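You operate a simulated robot arm through the tools that you are given. There is no shell and no other tool.

The job below is to be done with a simulated robot arm. You get a single attempt, and the scene is never put back.

TASK
Wind the head's white cassette on to fresh ribbon and print one dot on the crayon stroke.
Fine: cassette latch shut first; stroke turned to the pointer; head out over the sidewall, then parked.

The check looks at the end state, three seconds after you hand in, the way a careful person would. Anything else that was tipped, shoved, dropped, spilled or broken makes it a failure.

THE ROBOT
A 6-joint arm with a fingered hand, fixed in place. Base frame: the origin is on the floor under the middle of its stand, x ahead of it, y to its left, z up; the work surface is at about z = 800. Lengths are in mm, angles in rad, forces in N, time in s.
With the tool pointing down near the work surface it reaches from about 300 to 700 mm from the base axis. Its first joint turns from -2.897 to 2.897 rad. Payload 4 kg.
Tool frame: the origin (TCP) lies between the finger pads and is the grasp point; the fingertips stand 22 mm ahead of it; z points along the fingers, y is the line along which they close. The gripper opens to 112 mm; its body begins 60 mm behind the TCP. The gripper is a hand of 4 fingers: y runs from the thumb to the fingers, the wrist lies at [0, 0, -218] in the tool frame.
Orientation is told as [roll, pitch, yaw] about the base's x, y, z axes, in that order, counted from this pose: with the fingers straight down and closing along the base's y, the tool's x points along the base's -x, its y along +y and its z along -z.

THE INTERFACE
- The arm moves only by the tool apply_moves. Its argument "commands" is a list of rows, each a list of 6 numbers: the turn, a rotation vector about the tool's x, y, z in rad, then the shift along the tool's x, y, z in mm. In form: [[wx, wy, wz, tx, ty, tz], ...]. A call has 1 to 20 rows; each row is the pose to reach, as a shift and turn from the pose commanded when the call began, along the tool's axes at that moment. Each row takes 0.2 s and may step no farther than 50 mm and 0.15 rad from the row before; otherwise, the whole call is refused. A pose out of reach is approached as far as the arm can. The call stops where the force on the tool passes 80 N (or 10 N more than at its start, if that is more) or the arm is blocked; 0.2 s more then pass. In this call time passes only in rows, and 0.2 s behind the last. It gives the time, the measured TCP pose, the force on the tool (base axes), the opening and the grip force at its end, in the units of the frame above (readings bear some noise), with the torque about the TCP (base axes, N m) and any sound that the robot's microphone picked up.
- Cameras (640 x 400 px; columns grow to the right, rows downward): "scene" is fixed at [48.1, 649, 1508.9]; the picture's right is [-0.86, -0.51, 0.00], its down [-0.28, 0.48, -0.83] and it looks along [0.43, -0.72, -0.55] (base axes); focal length 348 px, centre (320, 200). "wrist" rides on the gripper at [69, 4, -83] in the tool frame; the picture's right is [-0.06, 1.00, 0.00], its down [-0.77, -0.05, -0.64] and it looks along [-0.64, -0.04, 0.77] (tool axes); focal length 243 px, centre (320, 200). There is no depth. A picture from a camera that has moved, and an enlarged one, comes with that camera's place and axes in the base frame and with its lens. The place of the scene camera against the robot may be out by one fixed shift of up to 12 mm in any direction.
- get_image(camera): a new picture of that camera. The clock stands still meanwhile.
- move_fingers(finger1, finger2, finger3, thumb_bend): sets how far each is bent, from 0 (flat) to 1 (curled in); at 0.3 the hand is open as for a grip, at 0.7 the pads meet at the TCP. One left out holds its place. A second passes; each finger stops where it meets its share of the squeeze, and holds until it gets a number again. It is the only way to open and close the hand. It gives what a move gives, with no picture; readings hold the bend of each and the force on the fingers (four entries, about 0 where the hand has none), thumb and palm.
- enlarge(camera, box): a new picture of the part [left, top, right, bottom] of that camera's present view, enlarged. The clock stands still meanwhile.
- sign_off(): hands the job in; it is judged then, once.

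Nothing tells you positions but the pictures and the camera data. Unless the task says otherwise, let go and move clear before handing in.

The tools are called after "Request:" by a JSON object that holds its "name" and its "arguments". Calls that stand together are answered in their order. apply_moves: Moves the arm, as the interface text tells. Its arguments: {"type":"object","properties":{"commands":{"type":"array","items":{"type":"array","items":{"type":"number"}}}},"required":["commands"]} The other tools are called the same way: move_fingers (finger1, finger2, finger3, thumb_bend) moves the fingers one by one; get_image (camera) takes a picture; enlarge (camera, box) takes an enlarged picture of a part of a camera's view; sign_off () hands the job in.

At the start:

```text
time: 0.0
tool_pos: [311.0, 103.9, 1282.1]
tcp_rot: [0.0, -0.001, 0.0]
force: [0.5, 0.1, 0.6]
ft_torque: [-0.03, 0.03, -0.01]
opening: 111.9
finger_force: 0.1
shape: jaw
bend: [0.3, 0.3, 0.3, 0.3]
finger forces: [0.0, 0.0, 0.0, 0.1, 0.0, 0.0]
```

scene: 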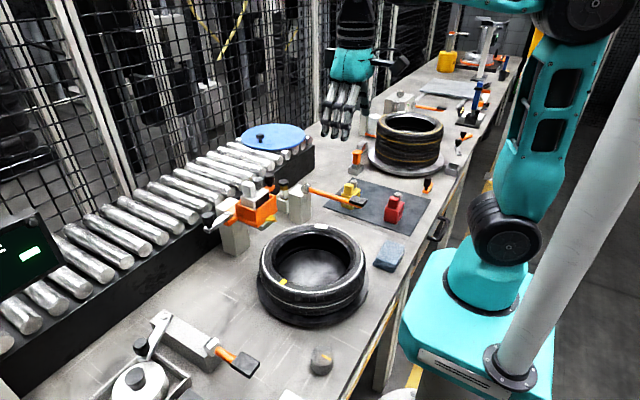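
wrist: 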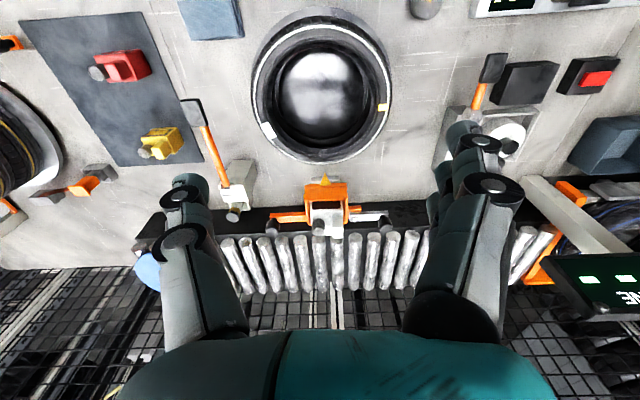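

I see a tyre on a round base, an orange print head behind it near the rollers, levers, and other cassettes (red, yellow) on a mat. I'll look more closely at everything before moving.

Request:
{"name": "enlarge", "arguments": {"camera": "scene", "box": [180, 150, 340, 250]}}

Request:
{"name": "enlarge", "arguments": {"camera": "scene", "box": [240, 200, 420, 340]}}

Request:
{"name": "enlarge", "arguments": {"camera": "scene", "box": [100, 290, 280, 400]}}

Request:
{"name": "enlarge", "arguments": {"camera": "scene", "box": [320, 80, 480, 230]}}

Request:
{"name": "enlarge", "arguments": {"camera": "wrist", "box": [230, 0, 430, 130]}}

Request:
{"name": "enlarge", "arguments": {"camera": "wrist", "box": [200, 130, 440, 280]}}

Request:
{"name": "enlarge", "arguments": {"camera": "wrist", "box": [420, 0, 640, 150]}}

Request:
{"name": "enlarge", "arguments": {"camera": "wrist", "box": [0, 0, 250, 160]}}

```text
4.00 times, centred on (260, 200) of scene
camera zoom: at [48.1, 649.0, 1508.9], right [-0.86, -0.51, 0.0], down [-0.28, 0.48, -0.83], along [0.43, -0.72, -0.55], focal length 1390 px, centre (560, 200)
```

zoom: 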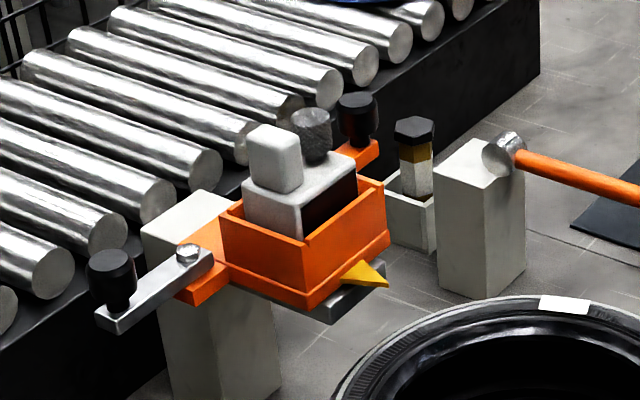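

```text
2.86 times, centred on (330, 270) of scene
camera zoom: at [48.1, 649.0, 1508.9], right [-0.86, -0.51, 0.0], down [-0.28, 0.48, -0.83], along [0.43, -0.72, -0.55], focal length 993 px, centre (291, 0)
```

zoom: 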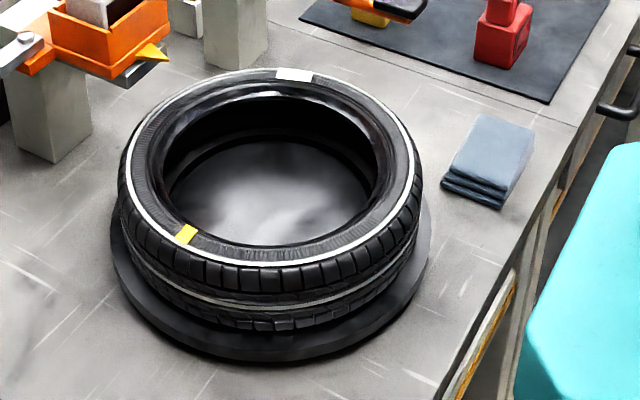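

```text
3.56 times, centred on (190, 345) of scene
camera zoom: at [48.1, 649.0, 1508.9], right [-0.86, -0.51, 0.0], down [-0.28, 0.48, -0.83], along [0.43, -0.72, -0.55], focal length 1235 px, centre (782, -316)
```

zoom: 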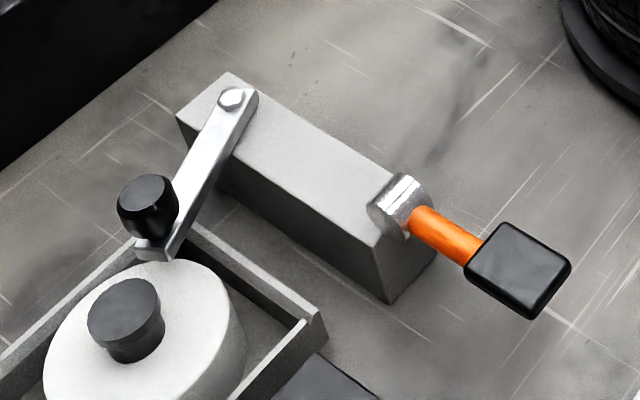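

```text
2.67 times, centred on (400, 155) of scene
camera zoom: at [48.1, 649.0, 1508.9], right [-0.86, -0.51, 0.0], down [-0.28, 0.48, -0.83], along [0.43, -0.72, -0.55], focal length 926 px, centre (107, 320)
```

zoom: 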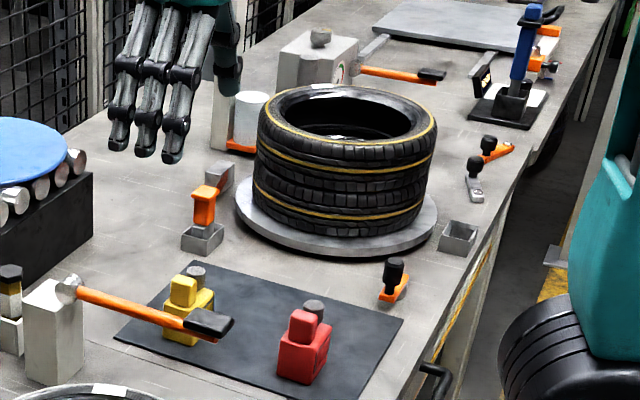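

```text
3.08 times, centred on (330, 65) of wrist
camera zoom: at [240.9, 108.2, 1363.9], right [0.06, 1.0, 0.0], down [0.77, -0.05, 0.64], along [0.64, -0.04, -0.77], focal length 746 px, centre (289, 615)
```

zoom: 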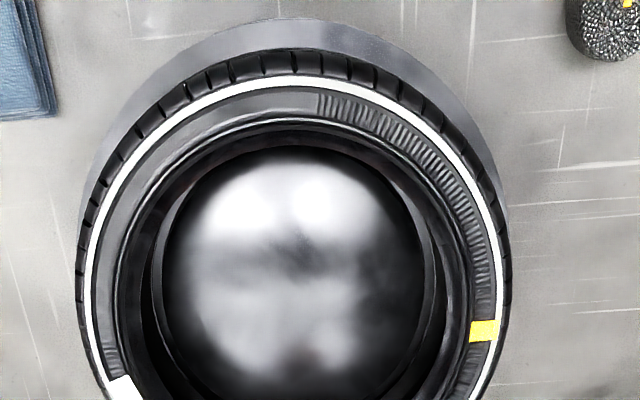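

```text
2.67 times, centred on (320, 205) of wrist
camera zoom: at [240.9, 108.2, 1363.9], right [0.06, 1.0, 0.0], down [0.77, -0.05, 0.64], along [0.64, -0.04, -0.77], focal length 647 px, centre (320, 187)
```

zoom: 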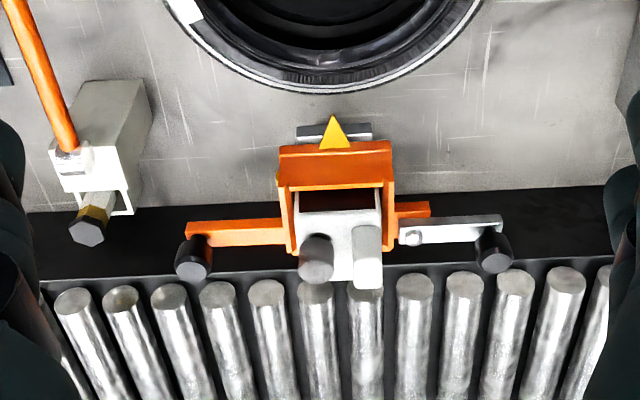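

```text
2.67 times, centred on (530, 75) of wrist
camera zoom: at [240.9, 108.2, 1363.9], right [0.06, 1.0, 0.0], down [0.77, -0.05, 0.64], along [0.64, -0.04, -0.77], focal length 647 px, centre (-240, 533)
```

zoom: 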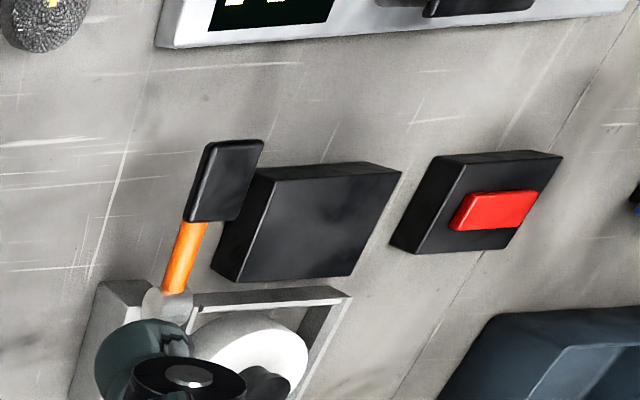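

```text
2.50 times, centred on (125, 80) of wrist
camera zoom: at [240.9, 108.2, 1363.9], right [0.06, 1.0, 0.0], down [0.77, -0.05, 0.64], along [0.64, -0.04, -0.77], focal length 606 px, centre (808, 500)
```

zoom: 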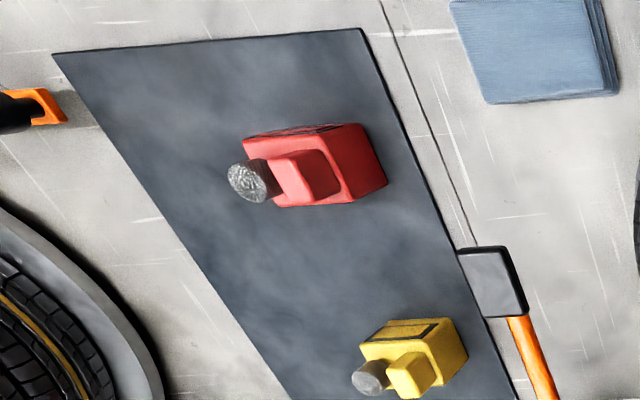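

The yellow stroke and a white sticker both sit on the tyre sidewall, and the print head holds a white cassette with side arms and levers. I'll bring the wrist camera closer to the head to see how it works.

Request:
{"name": "apply_moves", "arguments": {"commands": [[0, 0, 0, -22, 0, 24], [0, 0, 0, -44, 0, 48], [0, 0, 0, -66, 0, 72], [0, 0, 0, -88, 0, 96], [0, 0, 0, -110, 0, 120]]}}

Request:
{"name": "get_image", "arguments": {"camera": "wrist"}}

Request:
{"name": "enlarge", "arguments": {"camera": "wrist", "box": [210, 90, 450, 240]}}

```text
time: 1.2
tool_pos: [420.4, 102.8, 1160.9]
tcp_rot: [0.0, 0.0, 0.001]
force: [-0.5, -0.5, -0.1]
ft_torque: [0.0, 0.01, 0.01]
opening: 111.7
finger_force: 0.0
shape: jaw
bend: [0.3, 0.3, 0.3, 0.3]
finger forces: [0.0, 0.0, 0.1, 0.0, 0.0, 0.0]
```

```text
taken
camera wrist: at [350.7, 107.7, 1243.6], right [0.06, 1.0, 0.0], down [0.76, -0.05, 0.64], along [0.64, -0.04, -0.77], focal length 243 px, centre (320, 200)
```

wrist: 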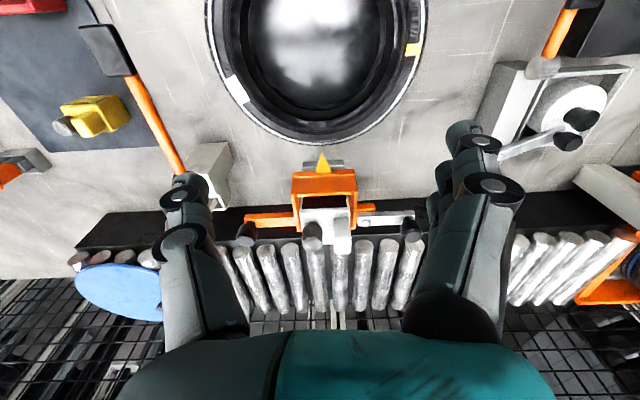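

```text
2.67 times, centred on (330, 165) of wrist
camera zoom: at [350.7, 107.7, 1243.6], right [0.06, 1.0, 0.0], down [0.76, -0.05, 0.64], along [0.64, -0.04, -0.77], focal length 647 px, centre (293, 293)
```

zoom: 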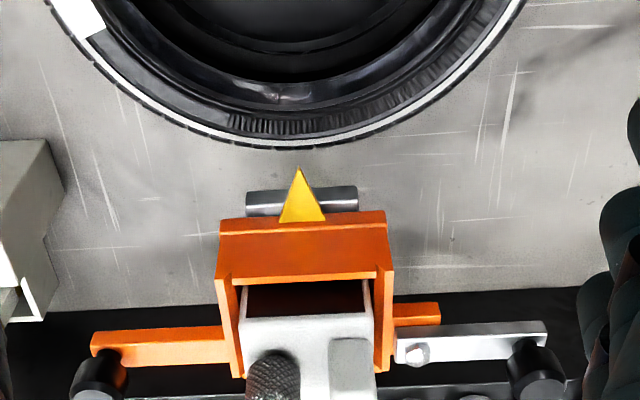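

I can now see the head's pointer, its box and the cassette with a knurled knob. Next I'll read the displays and look at the other devices for clues.

Request:
{"name": "enlarge", "arguments": {"camera": "wrist", "box": [470, 40, 640, 150]}}

Request:
{"name": "enlarge", "arguments": {"camera": "scene", "box": [0, 200, 100, 300]}}

Request:
{"name": "enlarge", "arguments": {"camera": "scene", "box": [270, 170, 380, 240]}}

Request:
{"name": "enlarge", "arguments": {"camera": "scene", "box": [195, 170, 295, 260]}}

Request:
{"name": "enlarge", "arguments": {"camera": "scene", "box": [420, 20, 520, 120]}}

Request:
{"name": "enlarge", "arguments": {"camera": "scene", "box": [260, 330, 400, 400]}}

Request:
{"name": "enlarge", "arguments": {"camera": "wrist", "box": [0, 0, 240, 150]}}

```text
3.64 times, centred on (555, 95) of wrist
camera zoom: at [350.7, 107.7, 1243.6], right [0.06, 1.0, 0.0], down [0.76, -0.05, 0.64], along [0.64, -0.04, -0.77], focal length 882 px, centre (-534, 582)
```

zoom: 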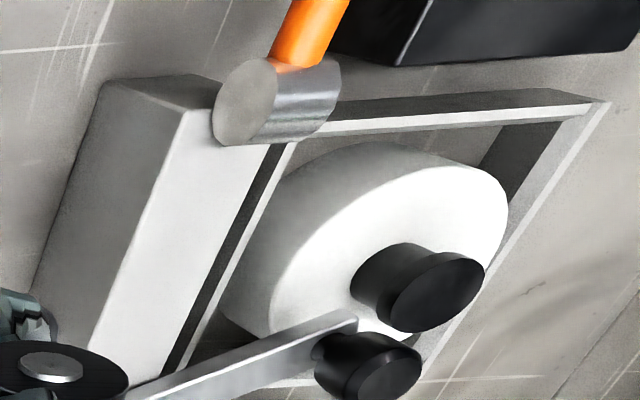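

```text
4.00 times, centred on (50, 250) of scene
camera zoom: at [48.1, 649.0, 1508.9], right [-0.86, -0.51, 0.0], down [-0.28, 0.48, -0.83], along [0.43, -0.72, -0.55], focal length 1390 px, centre (1400, 0)
```

zoom: 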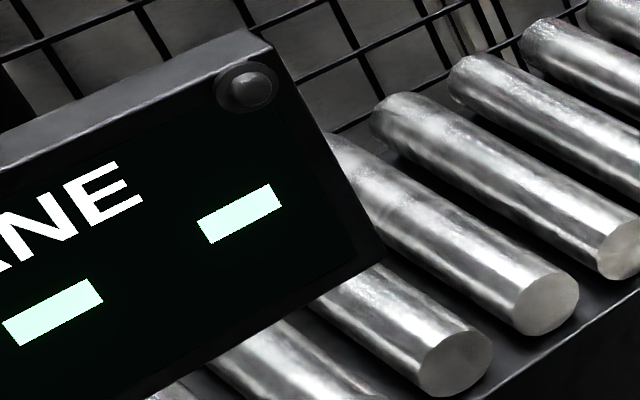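

```text
5.71 times, centred on (325, 205) of scene
camera zoom: at [48.1, 649.0, 1508.9], right [-0.86, -0.51, 0.0], down [-0.28, 0.48, -0.83], along [0.43, -0.72, -0.55], focal length 1986 px, centre (291, 171)
```

zoom: 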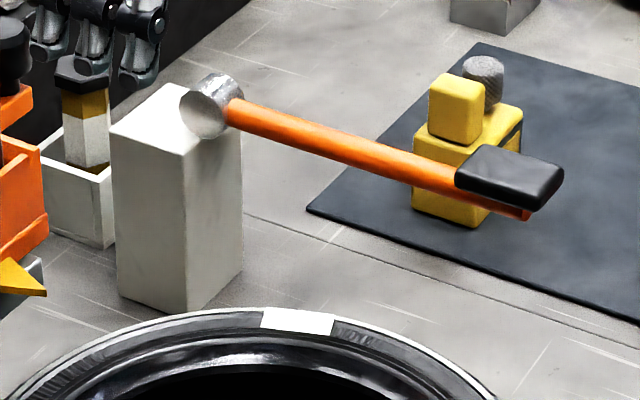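

```text
4.44 times, centred on (245, 215) of scene
camera zoom: at [48.1, 649.0, 1508.9], right [-0.86, -0.51, 0.0], down [-0.28, 0.48, -0.83], along [0.43, -0.72, -0.55], focal length 1544 px, centre (653, 133)
```

zoom: 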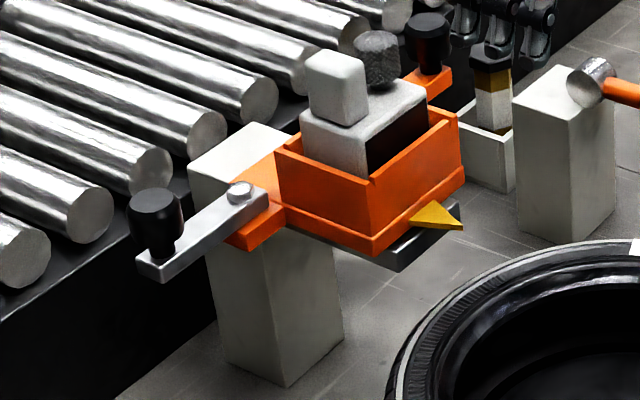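

```text
4.00 times, centred on (470, 70) of scene
camera zoom: at [48.1, 649.0, 1508.9], right [-0.86, -0.51, 0.0], down [-0.28, 0.48, -0.83], along [0.43, -0.72, -0.55], focal length 1390 px, centre (-280, 720)
```

zoom: 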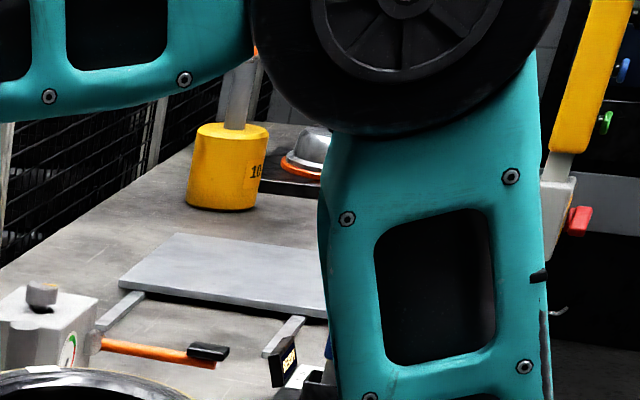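

```text
4.57 times, centred on (330, 365) of scene
camera zoom: at [48.1, 649.0, 1508.9], right [-0.86, -0.51, 0.0], down [-0.28, 0.48, -0.83], along [0.43, -0.72, -0.55], focal length 1588 px, centre (274, -554)
```

zoom: 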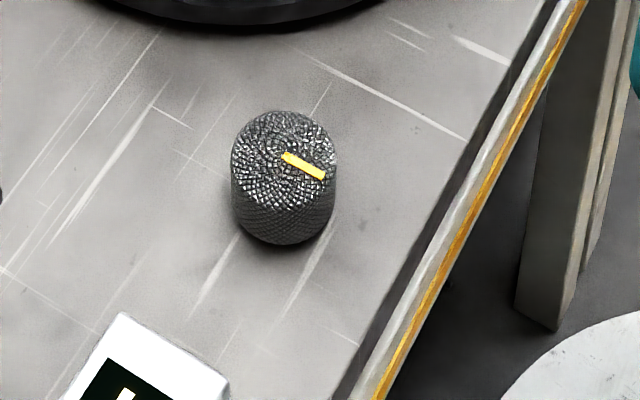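

```text
2.67 times, centred on (120, 75) of wrist
camera zoom: at [350.7, 107.7, 1243.6], right [0.06, 1.0, 0.0], down [0.76, -0.05, 0.64], along [0.64, -0.04, -0.77], focal length 647 px, centre (853, 533)
```

zoom: 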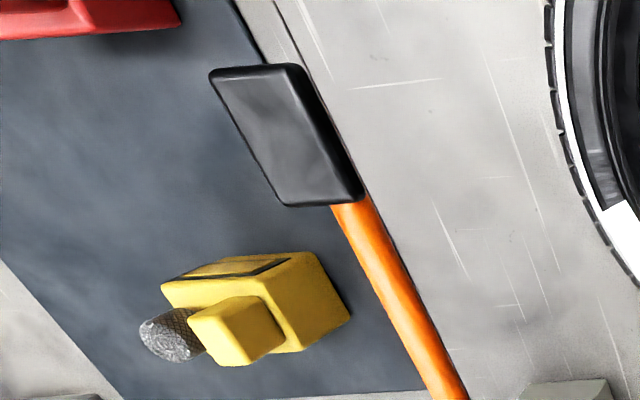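

The stroke works out at about (406, 217, 902), the tyre centre at about (399, 104), and the pointer tip near (504, 100, 968). I'll tilt the camera for a low front view of the head to see its mechanism.

Request:
{"name": "apply_moves", "arguments": {"commands": [[0, -0.12, 0, 10, 0, 15], [0, -0.24, 0, 20, 0, 30], [0, -0.36, 0, 30, 0, 45], [0, -0.48, 0, 40, 0, 60], [0, -0.6, 0, 46, 0, 75]]}}

Request:
{"name": "get_image", "arguments": {"camera": "wrist"}}

Request:
{"name": "enlarge", "arguments": {"camera": "wrist", "box": [210, 90, 450, 240]}}

```text
time: 2.4
tool_pos: [374.0, 103.0, 1086.5]
tcp_rot: [0.001, -0.603, 0.0]
force: [0.0, -0.7, 1.0]
ft_torque: [0.02, -0.03, -0.03]
opening: 111.8
finger_force: 0.0
shape: jaw
bend: [0.3, 0.3, 0.3, 0.3]
finger forces: [0.0, 0.1, 0.0, 0.0, 0.0, 0.1]
```

```text
taken
camera wrist: at [269.2, 108.7, 1115.5], right [0.05, 1.0, 0.04], down [0.27, -0.05, 0.96], along [0.96, -0.04, -0.27], focal length 243 px, centre (320, 200)
```

wrist: 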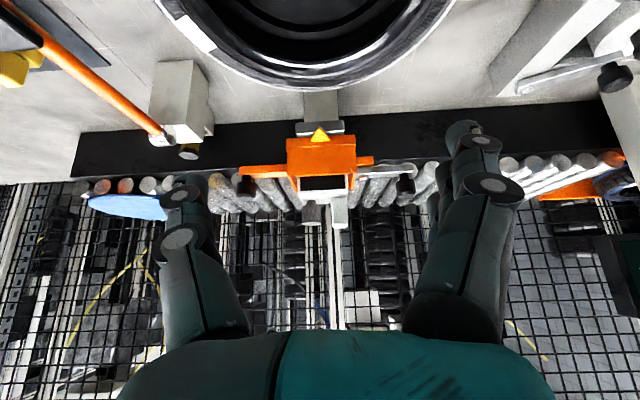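

```text
2.67 times, centred on (330, 165) of wrist
camera zoom: at [269.2, 108.7, 1115.5], right [0.05, 1.0, 0.04], down [0.27, -0.05, 0.96], along [0.96, -0.04, -0.27], focal length 647 px, centre (293, 293)
```

zoom: 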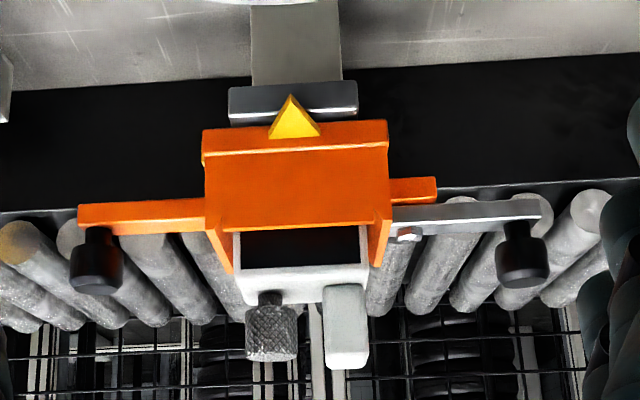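

The head sits on a dark slide bar atop a post, with the pointer at the front and a post-mounted lever off to the −y side. I'll swing up for a top-down view of the left-front devices (knurled dial, display, spool station).

Request:
{"name": "apply_moves", "arguments": {"commands": [[0, 0.1375, 0, -7, 18, -20], [0, 0.275, 0, -14, 37, -40], [0, 0.4125, 0, -21, 55, -60], [0, 0.55, 0, -28, 74, -80], [0, 0.6875, 0, -35, 92, -100], [0, 0.825, 0, -42, 110, -120], [0, 0.9625, 0, -49, 129, -140], [0, 1.1, 0, -56, 147, -160]]}}

Request:
{"name": "get_image", "arguments": {"camera": "wrist"}}

```text
time: 4.2
tool_pos: [377.1, 190.2, 1208.4]
tcp_rot: [-0.172, 0.276, -0.009]
force: [0.2, -1.9, 0.9]
ft_torque: [0.1, 0.05, -0.03]
opening: 111.7
finger_force: 0.0
shape: jaw
bend: [0.3, 0.3, 0.3, 0.3]
finger forces: [0.1, 0.0, 0.1, 0.1, 0.0, 0.0]
out of reach, approached as far as the arm can: row 6, 7, 8
```

```text
taken
camera wrist: at [332.7, 209.8, 1304.2], right [0.02, 0.98, -0.18], down [0.91, 0.05, 0.41], along [0.41, -0.18, -0.89], focal length 243 px, centre (320, 200)
```

wrist: 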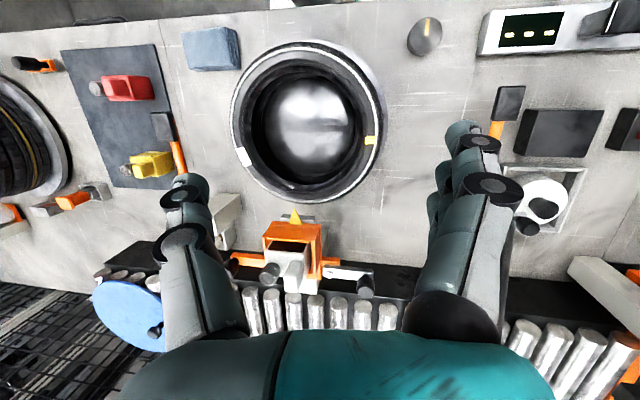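

Request:
{"name": "enlarge", "arguments": {"camera": "wrist", "box": [400, 0, 640, 150]}}

Request:
{"name": "enlarge", "arguments": {"camera": "wrist", "box": [220, 190, 400, 310]}}

Request:
{"name": "enlarge", "arguments": {"camera": "wrist", "box": [210, 30, 410, 210]}}

Request:
{"name": "enlarge", "arguments": {"camera": "wrist", "box": [0, 30, 250, 240]}}

```text
2.67 times, centred on (520, 75) of wrist
camera zoom: at [332.7, 209.8, 1304.2], right [0.02, 0.98, -0.18], down [0.91, 0.05, 0.41], along [0.41, -0.18, -0.89], focal length 647 px, centre (-213, 533)
```

zoom: 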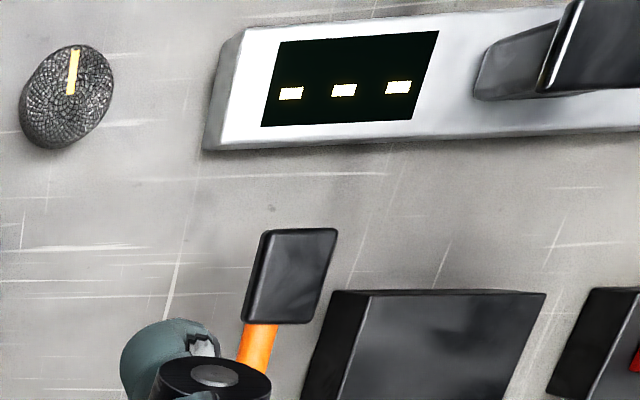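

```text
3.33 times, centred on (310, 250) of wrist
camera zoom: at [332.7, 209.8, 1304.2], right [0.02, 0.98, -0.18], down [0.91, 0.05, 0.41], along [0.41, -0.18, -0.89], focal length 809 px, centre (353, 33)
```

zoom: 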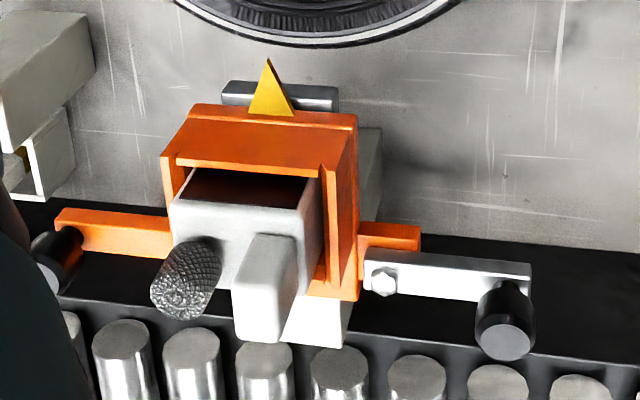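

```text
2.22 times, centred on (310, 120) of wrist
camera zoom: at [332.7, 209.8, 1304.2], right [0.02, 0.98, -0.18], down [0.91, 0.05, 0.41], along [0.41, -0.18, -0.89], focal length 539 px, centre (342, 378)
```

zoom: 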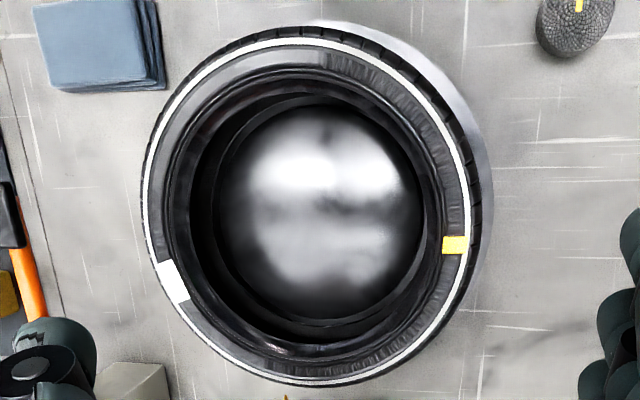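

```text
1.90 times, centred on (125, 135) of wrist
camera zoom: at [332.7, 209.8, 1304.2], right [0.02, 0.98, -0.18], down [0.91, 0.05, 0.41], along [0.41, -0.18, -0.89], focal length 462 px, centre (691, 324)
```

zoom: 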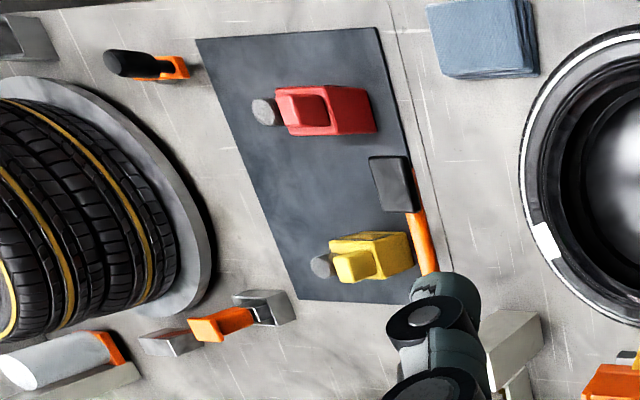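

The display shows "- - -", and the latest view puts the stroke at about (407, 216, 902) with the tyre centre near (399, 103). I'll return to a plain vertical pose, then look at the head from the side.

Request:
{"name": "apply_moves", "arguments": {"commands": [[0, -0.125, 0, -27, -12, 14], [0, -0.25, 0, -54, -25, 27], [0, -0.375, 0, -81, -37, 41], [0, -0.497, 0, -109, -50, 54]]}}

```text
time: 5.2
tool_pos: [538.6, 167.8, 1212.2]
tcp_rot: [-0.171, -0.209, 0.071]
force: [0.2, -0.1, -0.2]
ft_torque: [0.0, 0.01, 0.04]
opening: 111.7
finger_force: 0.0
shape: jaw
bend: [0.3, 0.3, 0.3, 0.3]
finger forces: [0.0, 0.0, 0.0, 0.1, 0.1, 0.0]
out of reach, approached as far as the arm can: row 1, 2, 3, 4
```

Request:
{"name": "apply_moves", "arguments": {"commands": [[0, 0, 0, 0, 0, 0]]}}

```text
time: 5.6
tool_pos: [539.2, 167.0, 1210.8]
tcp_rot: [-0.17, -0.208, 0.07]
force: [0.0, -0.5, -0.5]
ft_torque: [0.01, 0.03, 0.03]
opening: 111.8
finger_force: 0.2
shape: jaw
bend: [0.3, 0.3, 0.3, 0.3]
finger forces: [0.0, 0.0, 0.0, 0.1, 0.1, 0.0]
```

Request:
{"name": "apply_moves", "arguments": {"commands": [[-0.0815, 0.107, 0.026, 30, 1.5, -6], [-0.163, 0.214, 0.052, 60, 3, -13]]}}

```text
time: 6.2
tool_pos: [477.5, 167.0, 1210.7]
tcp_rot: [0.001, -0.005, 0.001]
force: [1.1, 0.5, -0.6]
ft_torque: [-0.01, 0.03, 0.03]
opening: 111.8
finger_force: 0.1
shape: jaw
bend: [0.3, 0.3, 0.3, 0.3]
finger forces: [0.0, 0.1, 0.0, 0.0, 0.0, 0.0]
```

Request:
{"name": "apply_moves", "arguments": {"commands": [[0, 0, 0.131, 10, 19, 22], [0, 0, 0.262, 19, 38, 44], [0, 0, 0.393, 29, 57, 65], [0, 0, 0.524, 38, 75, 87], [0, 0, 0.655, 48, 94, 108], [0, 0, 0.785, 57, 113, 130]]}}

Request:
{"name": "get_image", "arguments": {"camera": "wrist"}}

```text
time: 7.6
tool_pos: [470.9, 312.2, 1129.6]
tcp_rot: [0.0, -0.001, -0.79]
force: [-0.9, -0.4, 0.4]
ft_torque: [0.02, -0.02, 0.02]
opening: 112.0
finger_force: 0.0
shape: jaw
bend: [0.3, 0.3, 0.3, 0.3]
finger forces: [0.1, 0.1, 0.1, 0.1, 0.0, 0.0]
out of reach, approached as far as the arm can: row 1, 2, 3, 4, 5, 6
```

```text
taken
camera wrist: at [424.1, 365.7, 1212.1], right [0.75, 0.66, 0.0], down [0.5, -0.58, 0.64], along [0.42, -0.48, -0.77], focal length 243 px, centre (320, 200)
```

wrist: 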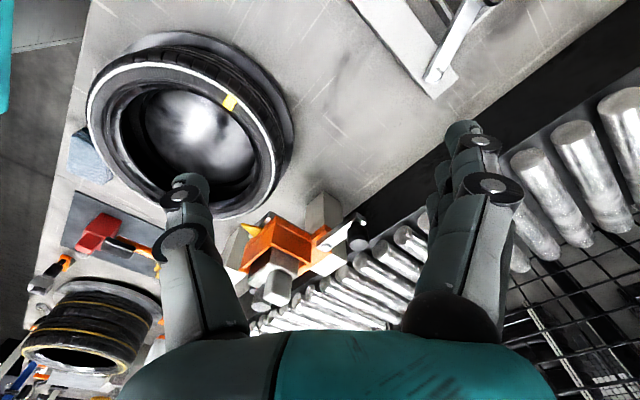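

Request:
{"name": "get_image", "arguments": {"camera": "scene"}}

Request:
{"name": "enlarge", "arguments": {"camera": "wrist", "box": [210, 170, 390, 320]}}

```text
taken
```

scene: 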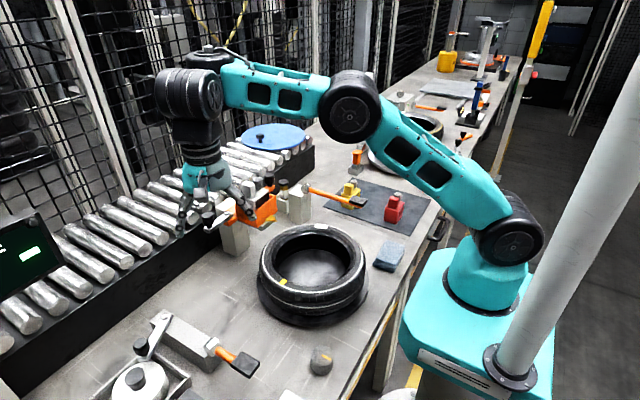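

```text
2.67 times, centred on (300, 245) of wrist
camera zoom: at [424.1, 365.7, 1212.1], right [0.75, 0.66, 0.0], down [0.5, -0.58, 0.64], along [0.42, -0.48, -0.77], focal length 647 px, centre (373, 80)
```

zoom: 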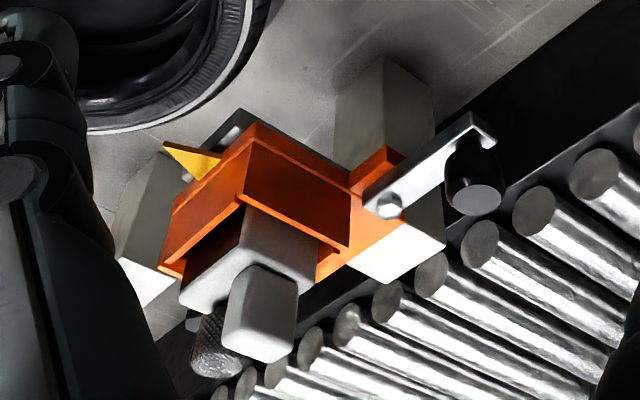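

Request:
{"name": "apply_moves", "arguments": {"commands": [[0, 0, 0, -11, -33, 0], [0, 0, 0, -22, -66, 0]]}}

```text
time: 8.2
tool_pos: [468.7, 272.1, 1157.8]
tcp_rot: [0.002, -0.001, -0.785]
force: [-0.6, 0.0, 0.9]
ft_torque: [0.0, -0.01, 0.02]
opening: 112.2
finger_force: 0.0
shape: jaw
bend: [0.3, 0.3, 0.3, 0.3]
finger forces: [0.1, 0.1, 0.0, 0.0, 0.0, 0.0]
out of reach, approached as far as the arm can: row 1, 2
```

Request:
{"name": "apply_moves", "arguments": {"commands": [[0, 0, 0, 0, 0, 25], [0, 0, 0, 0, 0, 50]]}}

```text
time: 8.8
tool_pos: [493.1, 287.8, 1125.0]
tcp_rot: [0.003, -0.004, -0.784]
force: [-0.7, 0.5, 0.2]
ft_torque: [-0.02, 0.02, 0.01]
opening: 112.0
finger_force: 0.0
shape: jaw
bend: [0.3, 0.3, 0.3, 0.3]
finger forces: [0.0, 0.0, 0.0, 0.0, 0.0, 0.0]
out of reach, approached as far as the arm can: row 1, 2
```

The arm now seems to be sliding along some joint limit instead of reaching commanded poses. I'll command it back toward the starting pose to clear that.

Request:
{"name": "apply_moves", "arguments": {"commands": [[0, 0, -0.0785, 0, -26, -16], [0, 0, -0.157, 0, -52, -31], [0, 0, -0.2355, 0, -78, -47], [0, 0, -0.314, 0, -104, -63], [0, 0, -0.3925, 0, -129, -78], [0, 0, -0.471, 0, -155, -94], [0, 0, -0.5495, 0, -181, -110], [0, 0, -0.628, 0, -207, -126], [0, 0, -0.7065, 0, -233, -141], [0, 0, -0.785, 0, -259, -157]]}}

Request:
{"name": "get_image", "arguments": {"camera": "scene"}}

```text
time: 11.0
tool_pos: [309.8, 104.1, 1279.9]
tcp_rot: [0.001, -0.004, 0.002]
force: [0.7, -0.2, 0.4]
ft_torque: [-0.01, 0.04, 0.0]
opening: 112.1
finger_force: 0.1
shape: jaw
bend: [0.3, 0.3, 0.3, 0.3]
finger forces: [0.0, 0.0, 0.0, 0.0, 0.1, 0.0]
out of reach, approached as far as the arm can: row 1, 2, 3, 4, 5, 6, 7, 8, 9
```

```text
taken
```

scene: 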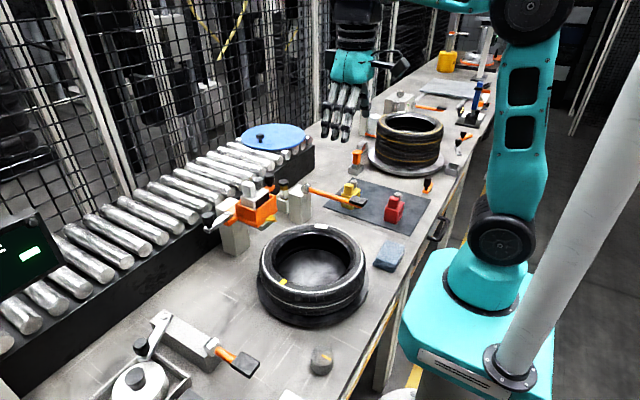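

Request:
{"name": "apply_moves", "arguments": {"commands": [[0, 0, 0, -22, 0, 24], [0, 0, 0, -44, 0, 48], [0, 0, 0, -66, 0, 72], [0, 0, 0, -88, 0, 96], [0, 0, 0, -110, 0, 120]]}}

Request:
{"name": "get_image", "arguments": {"camera": "scene"}}

```text
time: 12.2
tool_pos: [457.7, 113.5, 1221.2]
tcp_rot: [0.0, -0.002, -0.002]
force: [-1.0, -0.7, 0.7]
ft_torque: [0.0, -0.02, -0.01]
opening: 111.9
finger_force: 0.1
shape: jaw
bend: [0.3, 0.3, 0.3, 0.3]
finger forces: [0.0, 0.0, 0.1, 0.0, 0.0, 0.0]
out of reach, approached as far as the arm can: row 1, 2, 3, 4, 5
```

```text
taken
```

scene: 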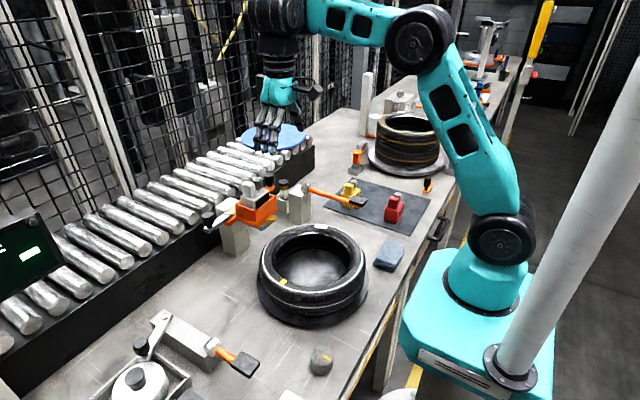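

The arm does come back to the start pose, but with a different elbow shape than before, so it may have flipped branch. I'll look closely at its wrist.

Request:
{"name": "enlarge", "arguments": {"camera": "scene", "box": [220, 0, 470, 160]}}

```text
2.50 times, centred on (345, 80) of scene
camera zoom: at [48.1, 649.0, 1508.9], right [-0.86, -0.51, 0.0], down [-0.28, 0.48, -0.83], along [0.43, -0.72, -0.55], focal length 869 px, centre (258, 500)
```

zoom: 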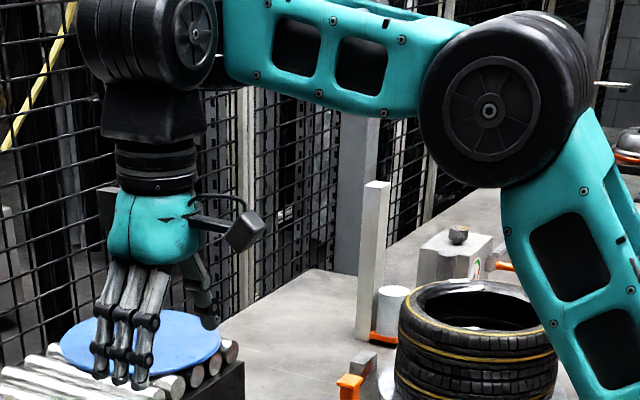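

The wrist appears to have flipped to another branch, one that resists forward pitch. I'll command a forward-pitched pose, well above the bench, to see whether it flips back.

Request:
{"name": "apply_moves", "arguments": {"commands": [[0, -0.12, 0, 10, 0, 10], [0, -0.24, 0, 20, 0, 20], [0, -0.36, 0, 30, 0, 35], [0, -0.48, 0, 40, 0, 50], [0, -0.6, 0, 50, 0, 65], [0, -0.72, 0, 60, 0, 80], [0, -0.8, 0, 70, 0, 95], [0, -0.8, 0, 80, 0, 110]]}}

Request:
{"name": "get_image", "arguments": {"camera": "scene"}}

```text
time: 14.0
tool_pos: [551.7, 227.7, 1364.6]
tcp_rot: [-0.002, -0.78, -0.001]
force: [0.2, 0.4, -0.6]
ft_torque: [-0.01, -0.02, 0.0]
opening: 112.0
finger_force: 0.1
shape: jaw
bend: [0.3, 0.3, 0.3, 0.3]
finger forces: [0.0, 0.0, 0.0, 0.0, 0.0, 0.0]
out of reach, approached as far as the arm can: row 1, 2, 3, 4, 5, 6, 7, 8
```

```text
taken
```

scene: 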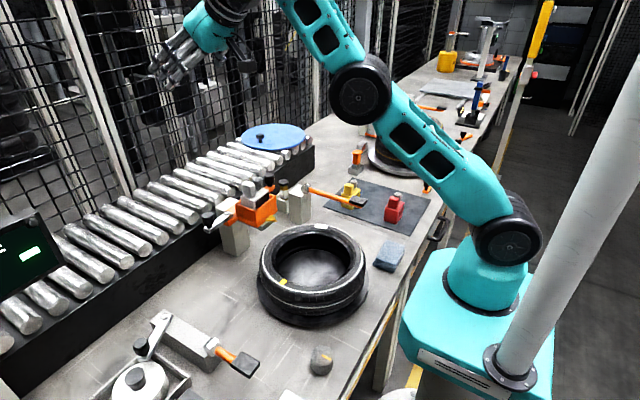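

The solver keeps orientation but stays on this branch. I'll go back to a vertical pose high up, then roll the hand sideways through the wrist singularity to switch it back.

Request:
{"name": "apply_moves", "arguments": {"commands": [[0, 0.13, 0, 24, -5, -7], [0, 0.26, 0, 48, -9, -14], [0, 0.39, 0, 72, -14, -20], [0, 0.52, 0, 97, -19, -27], [0, 0.65, 0, 121, -23, -34], [0, 0.78, 0, 145, -28, -41]]}}

Request:
{"name": "get_image", "arguments": {"camera": "scene"}}

```text
time: 15.4
tool_pos: [422.5, 202.0, 1292.1]
tcp_rot: [0.0, -0.026, 0.002]
force: [-0.6, -0.4, -0.2]
ft_torque: [0.03, 0.0, 0.01]
opening: 112.0
finger_force: 0.1
shape: jaw
bend: [0.3, 0.3, 0.3, 0.3]
finger forces: [0.1, 0.0, 0.0, 0.0, 0.1, 0.0]
out of reach, approached as far as the arm can: row 1
```

```text
taken
```

scene: 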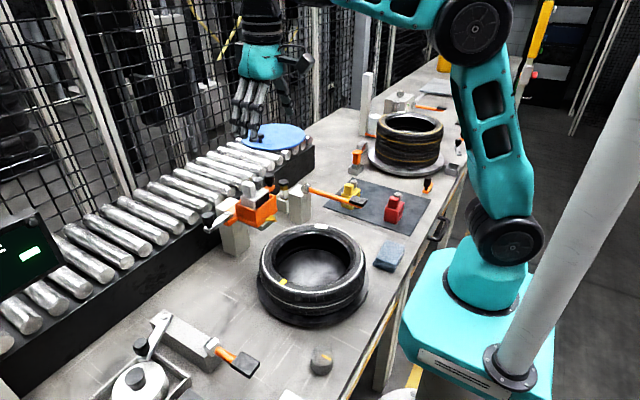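

Request:
{"name": "apply_moves", "arguments": {"commands": [[0.14, 0, 0, 0, -30.4, -2.1], [0.28, 0, 0, 0, -60.2, -8.5], [0.42, 0, 0, 0, -88.9, -18.9], [0.56, 0, 0, 0, -115.8, -33.3], [0.7, 0, 0, 0, -140.4, -51.3], [0.84, 0, 0, 0, -162.3, -72.5], [0.98, 0, 0, 0, -181, -96.6], [1.12, 0, 0, 0, -196.2, -123], [1.26, 0, 0, 0, -207.6, -151.3], [1.4, 0, 0, 0, -214.8, -180.9]]}}

Request:
{"name": "get_image", "arguments": {"camera": "scene"}}

```text
time: 17.6
tool_pos: [241.8, -313.2, 1576.2]
tcp_rot: [-1.158, -0.043, 0.161]
force: [-4.2, -0.2, 5.3]
ft_torque: [0.37, -0.04, 0.39]
opening: 112.1
finger_force: 0.0
shape: jaw
bend: [0.3, 0.3, 0.3, 0.3]
finger forces: [0.0, 0.1, 0.0, 0.0, 0.0, 0.1]
out of reach, approached as far as the arm can: row 3, 4, 5, 6, 7, 8, 9, 10
```

```text
taken
```

scene: 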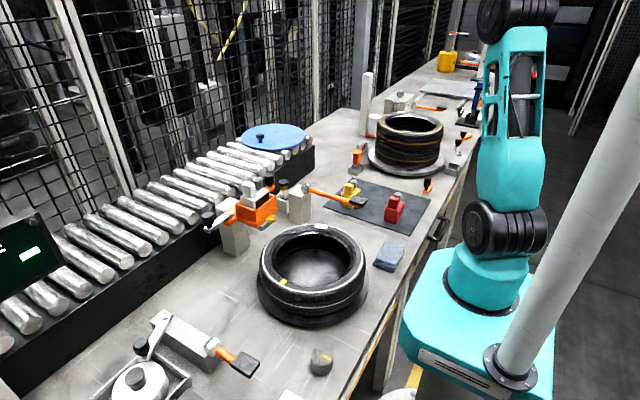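

Request:
{"name": "apply_moves", "arguments": {"commands": [[-0.128, 0.0146, 0.0131, -11.4, 32, -3.8], [-0.256, 0.0291, 0.0262, -22.7, 64.1, -7.5], [-0.384, 0.0437, 0.0393, -34.1, 96.1, -11.3], [-0.512, 0.0583, 0.0524, -45.5, 128.2, -15.1], [-0.64, 0.0728, 0.0654, -56.8, 160.2, -18.8], [-0.768, 0.0874, 0.0785, -68.2, 192.3, -22.6], [-0.896, 0.102, 0.0916, -79.6, 224.3, -26.4], [-1.024, 0.1165, 0.1047, -90.9, 256.4, -30.1], [-1.1517, 0.1311, 0.1178, -102.3, 288.4, -33.9]]}}

Request:
{"name": "get_image", "arguments": {"camera": "scene"}}

```text
time: 19.6
tool_pos: [335.9, -155.2, 1341.7]
tcp_rot: [-0.054, -0.034, -0.01]
force: [0.1, 0.1, -0.2]
ft_torque: [0.02, 0.0, -0.02]
opening: 112.2
finger_force: 0.0
shape: jaw
bend: [0.3, 0.3, 0.3, 0.3]
finger forces: [0.0, 0.0, 0.1, 0.0, 0.1, 0.0]
out of reach, approached as far as the arm can: row 1, 2, 3, 4
```

```text
taken
```

scene: 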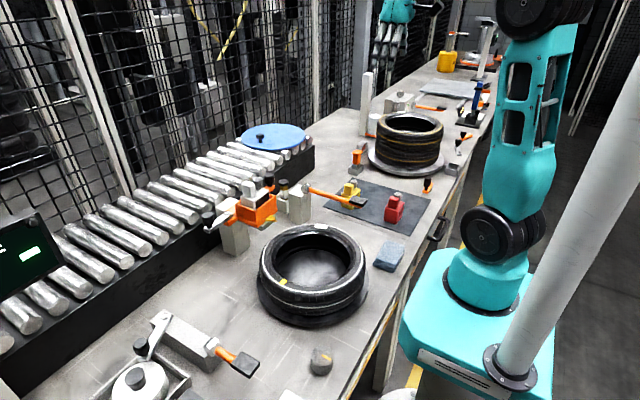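

Request:
{"name": "apply_moves", "arguments": {"commands": [[-0.02, 0.015, 0, -10, 0, 35], [-0.04, 0.03, 0, -20, 0, 70], [-0.054, 0.034, 0.01, -30, 0, 105], [-0.054, 0.034, 0.01, -40, 0, 140], [-0.054, 0.034, 0.01, -50, 0, 175]]}}

Request:
{"name": "get_image", "arguments": {"camera": "scene"}}

```text
time: 20.8
tool_pos: [425.0, -160.2, 1224.5]
tcp_rot: [0.062, 0.008, -0.025]
force: [0.3, -0.6, 0.4]
ft_torque: [0.03, -0.03, 0.0]
opening: 111.8
finger_force: 0.0
shape: jaw
bend: [0.3, 0.3, 0.3, 0.3]
finger forces: [0.1, 0.1, 0.0, 0.0, 0.1, 0.0]
out of reach, approached as far as the arm can: row 3, 4, 5
```

```text
taken
```

scene: 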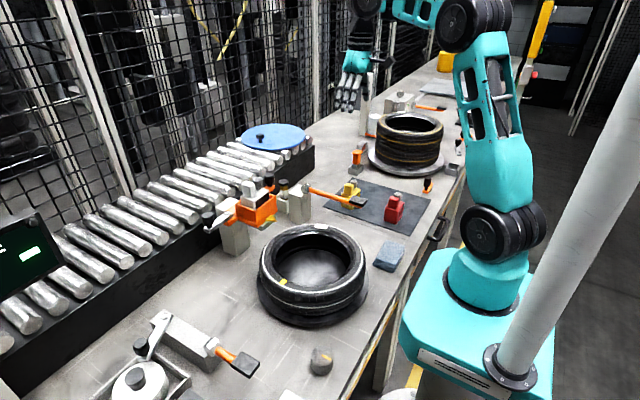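

Request:
{"name": "enlarge", "arguments": {"camera": "scene", "box": [320, 0, 560, 150]}}

Request:
{"name": "enlarge", "arguments": {"camera": "scene", "box": [320, 0, 440, 120]}}

```text
2.67 times, centred on (440, 75) of scene
camera zoom: at [48.1, 649.0, 1508.9], right [-0.86, -0.51, 0.0], down [-0.28, 0.48, -0.83], along [0.43, -0.72, -0.55], focal length 926 px, centre (0, 533)
```

zoom: 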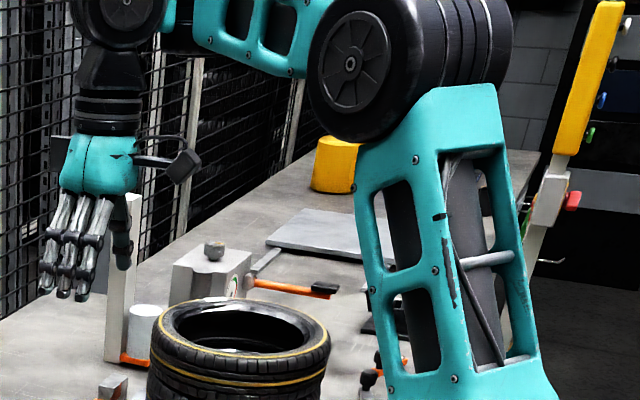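

```text
3.33 times, centred on (380, 60) of scene
camera zoom: at [48.1, 649.0, 1508.9], right [-0.86, -0.51, 0.0], down [-0.28, 0.48, -0.83], along [0.43, -0.72, -0.55], focal length 1158 px, centre (120, 667)
```

zoom: 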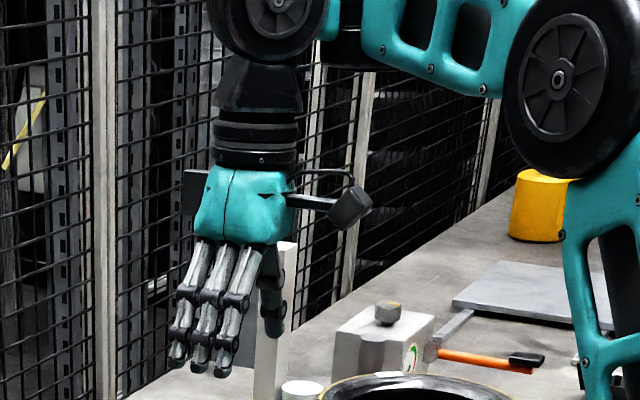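

The arm still stops on the same limit surface, so I'll probe which directions are free. First I'll rise clear of it, then test small rolls and pitches separately.

Request:
{"name": "apply_moves", "arguments": {"commands": [[0.03, 0, 0, 0, 0, -30], [0.06, 0, 0, 0, 0, -60], [0.06, 0, 0, 0, 0, -80]]}}

Request:
{"name": "apply_moves", "arguments": {"commands": [[0, 0, 0.14, 0, 0, 0], [0, 0, 0.28, 0, 0, 0], [0, 0, 0.42, 0, 0, 0], [0, 0, 0.56, 0, 0, 0], [0, 0, 0.7, 0, 0, 0]]}}

Request:
{"name": "apply_moves", "arguments": {"commands": [[0, 0, -0.14, 0, 0, 0], [0, 0, -0.28, 0, 0, 0], [0, 0, -0.42, 0, 0, 0], [0, 0, -0.56, 0, 0, 0], [0, 0, -0.7, 0, 0, 0]]}}

Request:
{"name": "apply_moves", "arguments": {"commands": [[-0.14, 0, 0, 0, 0, 0], [-0.28, 0, 0, 0, 0, 0], [-0.42, 0, 0, 0, 0, 0], [-0.56, 0, 0, 0, 0, 0]]}}

```text
time: 21.6
tool_pos: [393.7, -162.9, 1256.1]
tcp_rot: [-0.062, 0.0, -0.022]
force: [0.1, 0.0, 0.0]
ft_torque: [0.01, -0.03, 0.05]
opening: 111.7
finger_force: 0.0
shape: jaw
bend: [0.3, 0.3, 0.3, 0.3]
finger forces: [0.0, 0.1, 0.0, 0.0, 0.0, 0.0]
out of reach, approached as far as the arm can: row 1, 2, 3
```

```text
time: 22.8
tool_pos: [393.6, -164.1, 1255.5]
tcp_rot: [-0.05, -0.038, -0.725]
force: [0.0, -0.7, 0.2]
ft_torque: [0.01, 0.01, -0.04]
opening: 112.1
finger_force: 0.1
shape: jaw
bend: [0.3, 0.3, 0.3, 0.3]
finger forces: [0.1, 0.1, 0.1, 0.0, 0.0, 0.1]
```

```text
time: 24.0
tool_pos: [394.2, -163.5, 1255.5]
tcp_rot: [-0.062, 0.001, -0.022]
force: [-1.5, -0.8, 0.4]
ft_torque: [0.01, 0.0, -0.01]
opening: 111.9
finger_force: 0.0
shape: jaw
bend: [0.3, 0.3, 0.3, 0.3]
finger forces: [0.1, 0.1, 0.1, 0.1, 0.0, 0.1]
```

```text
time: 25.0
tool_pos: [373.1, -129.1, 1174.0]
tcp_rot: [0.493, -0.005, -0.026]
force: [0.6, -0.5, 0.4]
ft_torque: [-0.06, 0.02, -0.02]
opening: 112.0
finger_force: 0.0
shape: jaw
bend: [0.3, 0.3, 0.3, 0.3]
finger forces: [0.0, 0.0, 0.0, 0.0, 0.0, 0.0]
out of reach, approached as far as the arm can: row 1, 2, 3, 4
```

Request:
{"name": "apply_moves", "arguments": {"commands": [[0, 0, 0, 0, 0, 0], [0, 0, 0, 0, 0, 0], [0, 0, 0, 0, 0, 0]]}}

Request:
{"name": "apply_moves", "arguments": {"commands": [[0.1, 0, 0, 0, 0, 0], [0.2, 0, 0, 0, 0, 0], [0.3, 0, 0, 0, 0, 0], [0.4, 0, 0, 0, 0, 0], [0.493, 0, 0, 0, 0, 0]]}}

Request:
{"name": "apply_moves", "arguments": {"commands": [[0, 0, 0, 0, 0, 0], [0, 0, 0, 0, 0, 0]]}}

```text
time: 25.8
tool_pos: [372.7, -128.8, 1173.4]
tcp_rot: [0.491, -0.005, -0.025]
force: [-0.8, -0.1, -0.7]
ft_torque: [0.01, 0.02, 0.0]
opening: 112.1
finger_force: 0.0
shape: jaw
bend: [0.3, 0.3, 0.3, 0.3]
finger forces: [0.0, 0.0, 0.0, 0.0, 0.0, 0.0]
```

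```text
time: 27.0
tool_pos: [372.4, -128.5, 1172.7]
tcp_rot: [0.002, 0.0, -0.02]
force: [0.5, -0.3, -0.3]
ft_torque: [0.0, -0.02, 0.02]
opening: 112.2
finger_force: 0.1
shape: jaw
bend: [0.3, 0.3, 0.3, 0.3]
finger forces: [0.0, 0.0, 0.0, 0.0, 0.0, 0.0]
```

```text
time: 27.6
tool_pos: [373.7, -129.3, 1171.2]
tcp_rot: [0.003, 0.0, -0.023]
force: [0.5, 0.4, 0.5]
ft_torque: [0.0, 0.01, -0.02]
opening: 112.2
finger_force: 0.1
shape: jaw
bend: [0.3, 0.3, 0.3, 0.3]
finger forces: [0.0, 0.0, 0.1, 0.0, 0.1, 0.1]
```

The roll excursion restored the normal arm branch: the hand is vertical at (373, −129, 1172), well below the old limit. I'll go back over the bench centre and avoid backward pitch from now on.

Request:
{"name": "apply_moves", "arguments": {"commands": [[0, 0, 0, -8, 39, 2], [0, 0, 0, -16, 78, 4], [0, 0, 0, -24, 116, 6], [0, 0, 0, -32, 155, 8], [0, 0, 0, -40, 194, 10], [0, 0, -0.02, -47, 232, 12]]}}

Request:
{"name": "get_image", "arguments": {"camera": "scene"}}

```text
time: 29.0
tool_pos: [424.7, 100.6, 1160.3]
tcp_rot: [0.004, 0.0, -0.002]
force: [-0.2, 0.9, 0.7]
ft_torque: [0.03, 0.01, -0.01]
opening: 111.9
finger_force: 0.0
shape: jaw
bend: [0.3, 0.3, 0.3, 0.3]
finger forces: [0.0, 0.0, 0.0, 0.1, 0.0, 0.0]
```

```text
taken
```

scene: 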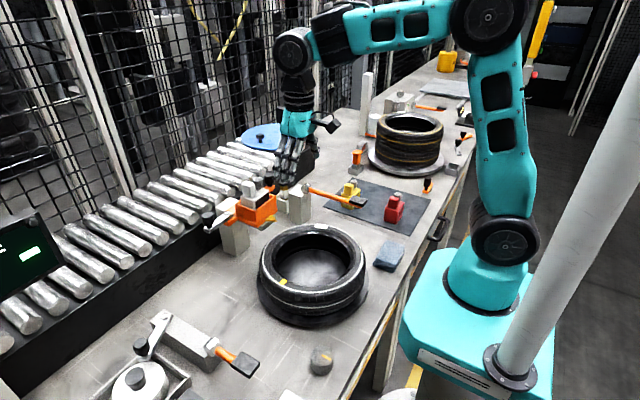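

Request:
{"name": "apply_moves", "arguments": {"commands": [[0, 0, 0.13, 4, 27, 13], [0, 0, 0.26, 8, 53, 27], [0, 0, 0.39, 12, 80, 40], [0, 0, 0.52, 16, 107, 53], [0, 0, 0.65, 20, 133, 67], [0, 0, 0.785, 25, 160, 80]]}}

Request:
{"name": "get_image", "arguments": {"camera": "wrist"}}

```text
time: 30.4
tool_pos: [400.4, 261.5, 1081.7]
tcp_rot: [0.004, 0.003, -0.79]
force: [0.4, 0.1, -0.5]
ft_torque: [-0.03, 0.01, 0.0]
opening: 112.3
finger_force: 0.2
shape: jaw
bend: [0.3, 0.3, 0.3, 0.3]
finger forces: [0.1, 0.0, 0.1, 0.0, 0.1, 0.1]
```

```text
taken
camera wrist: at [353.9, 314.5, 1164.4], right [0.75, 0.66, 0.0], down [0.5, -0.58, 0.64], along [0.42, -0.48, -0.77], focal length 243 px, centre (320, 200)
```

wrist: 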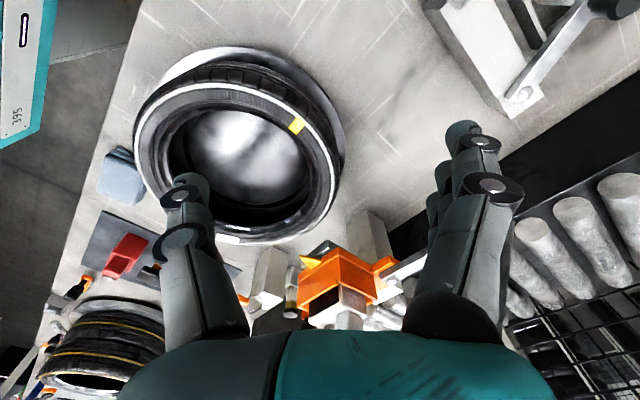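

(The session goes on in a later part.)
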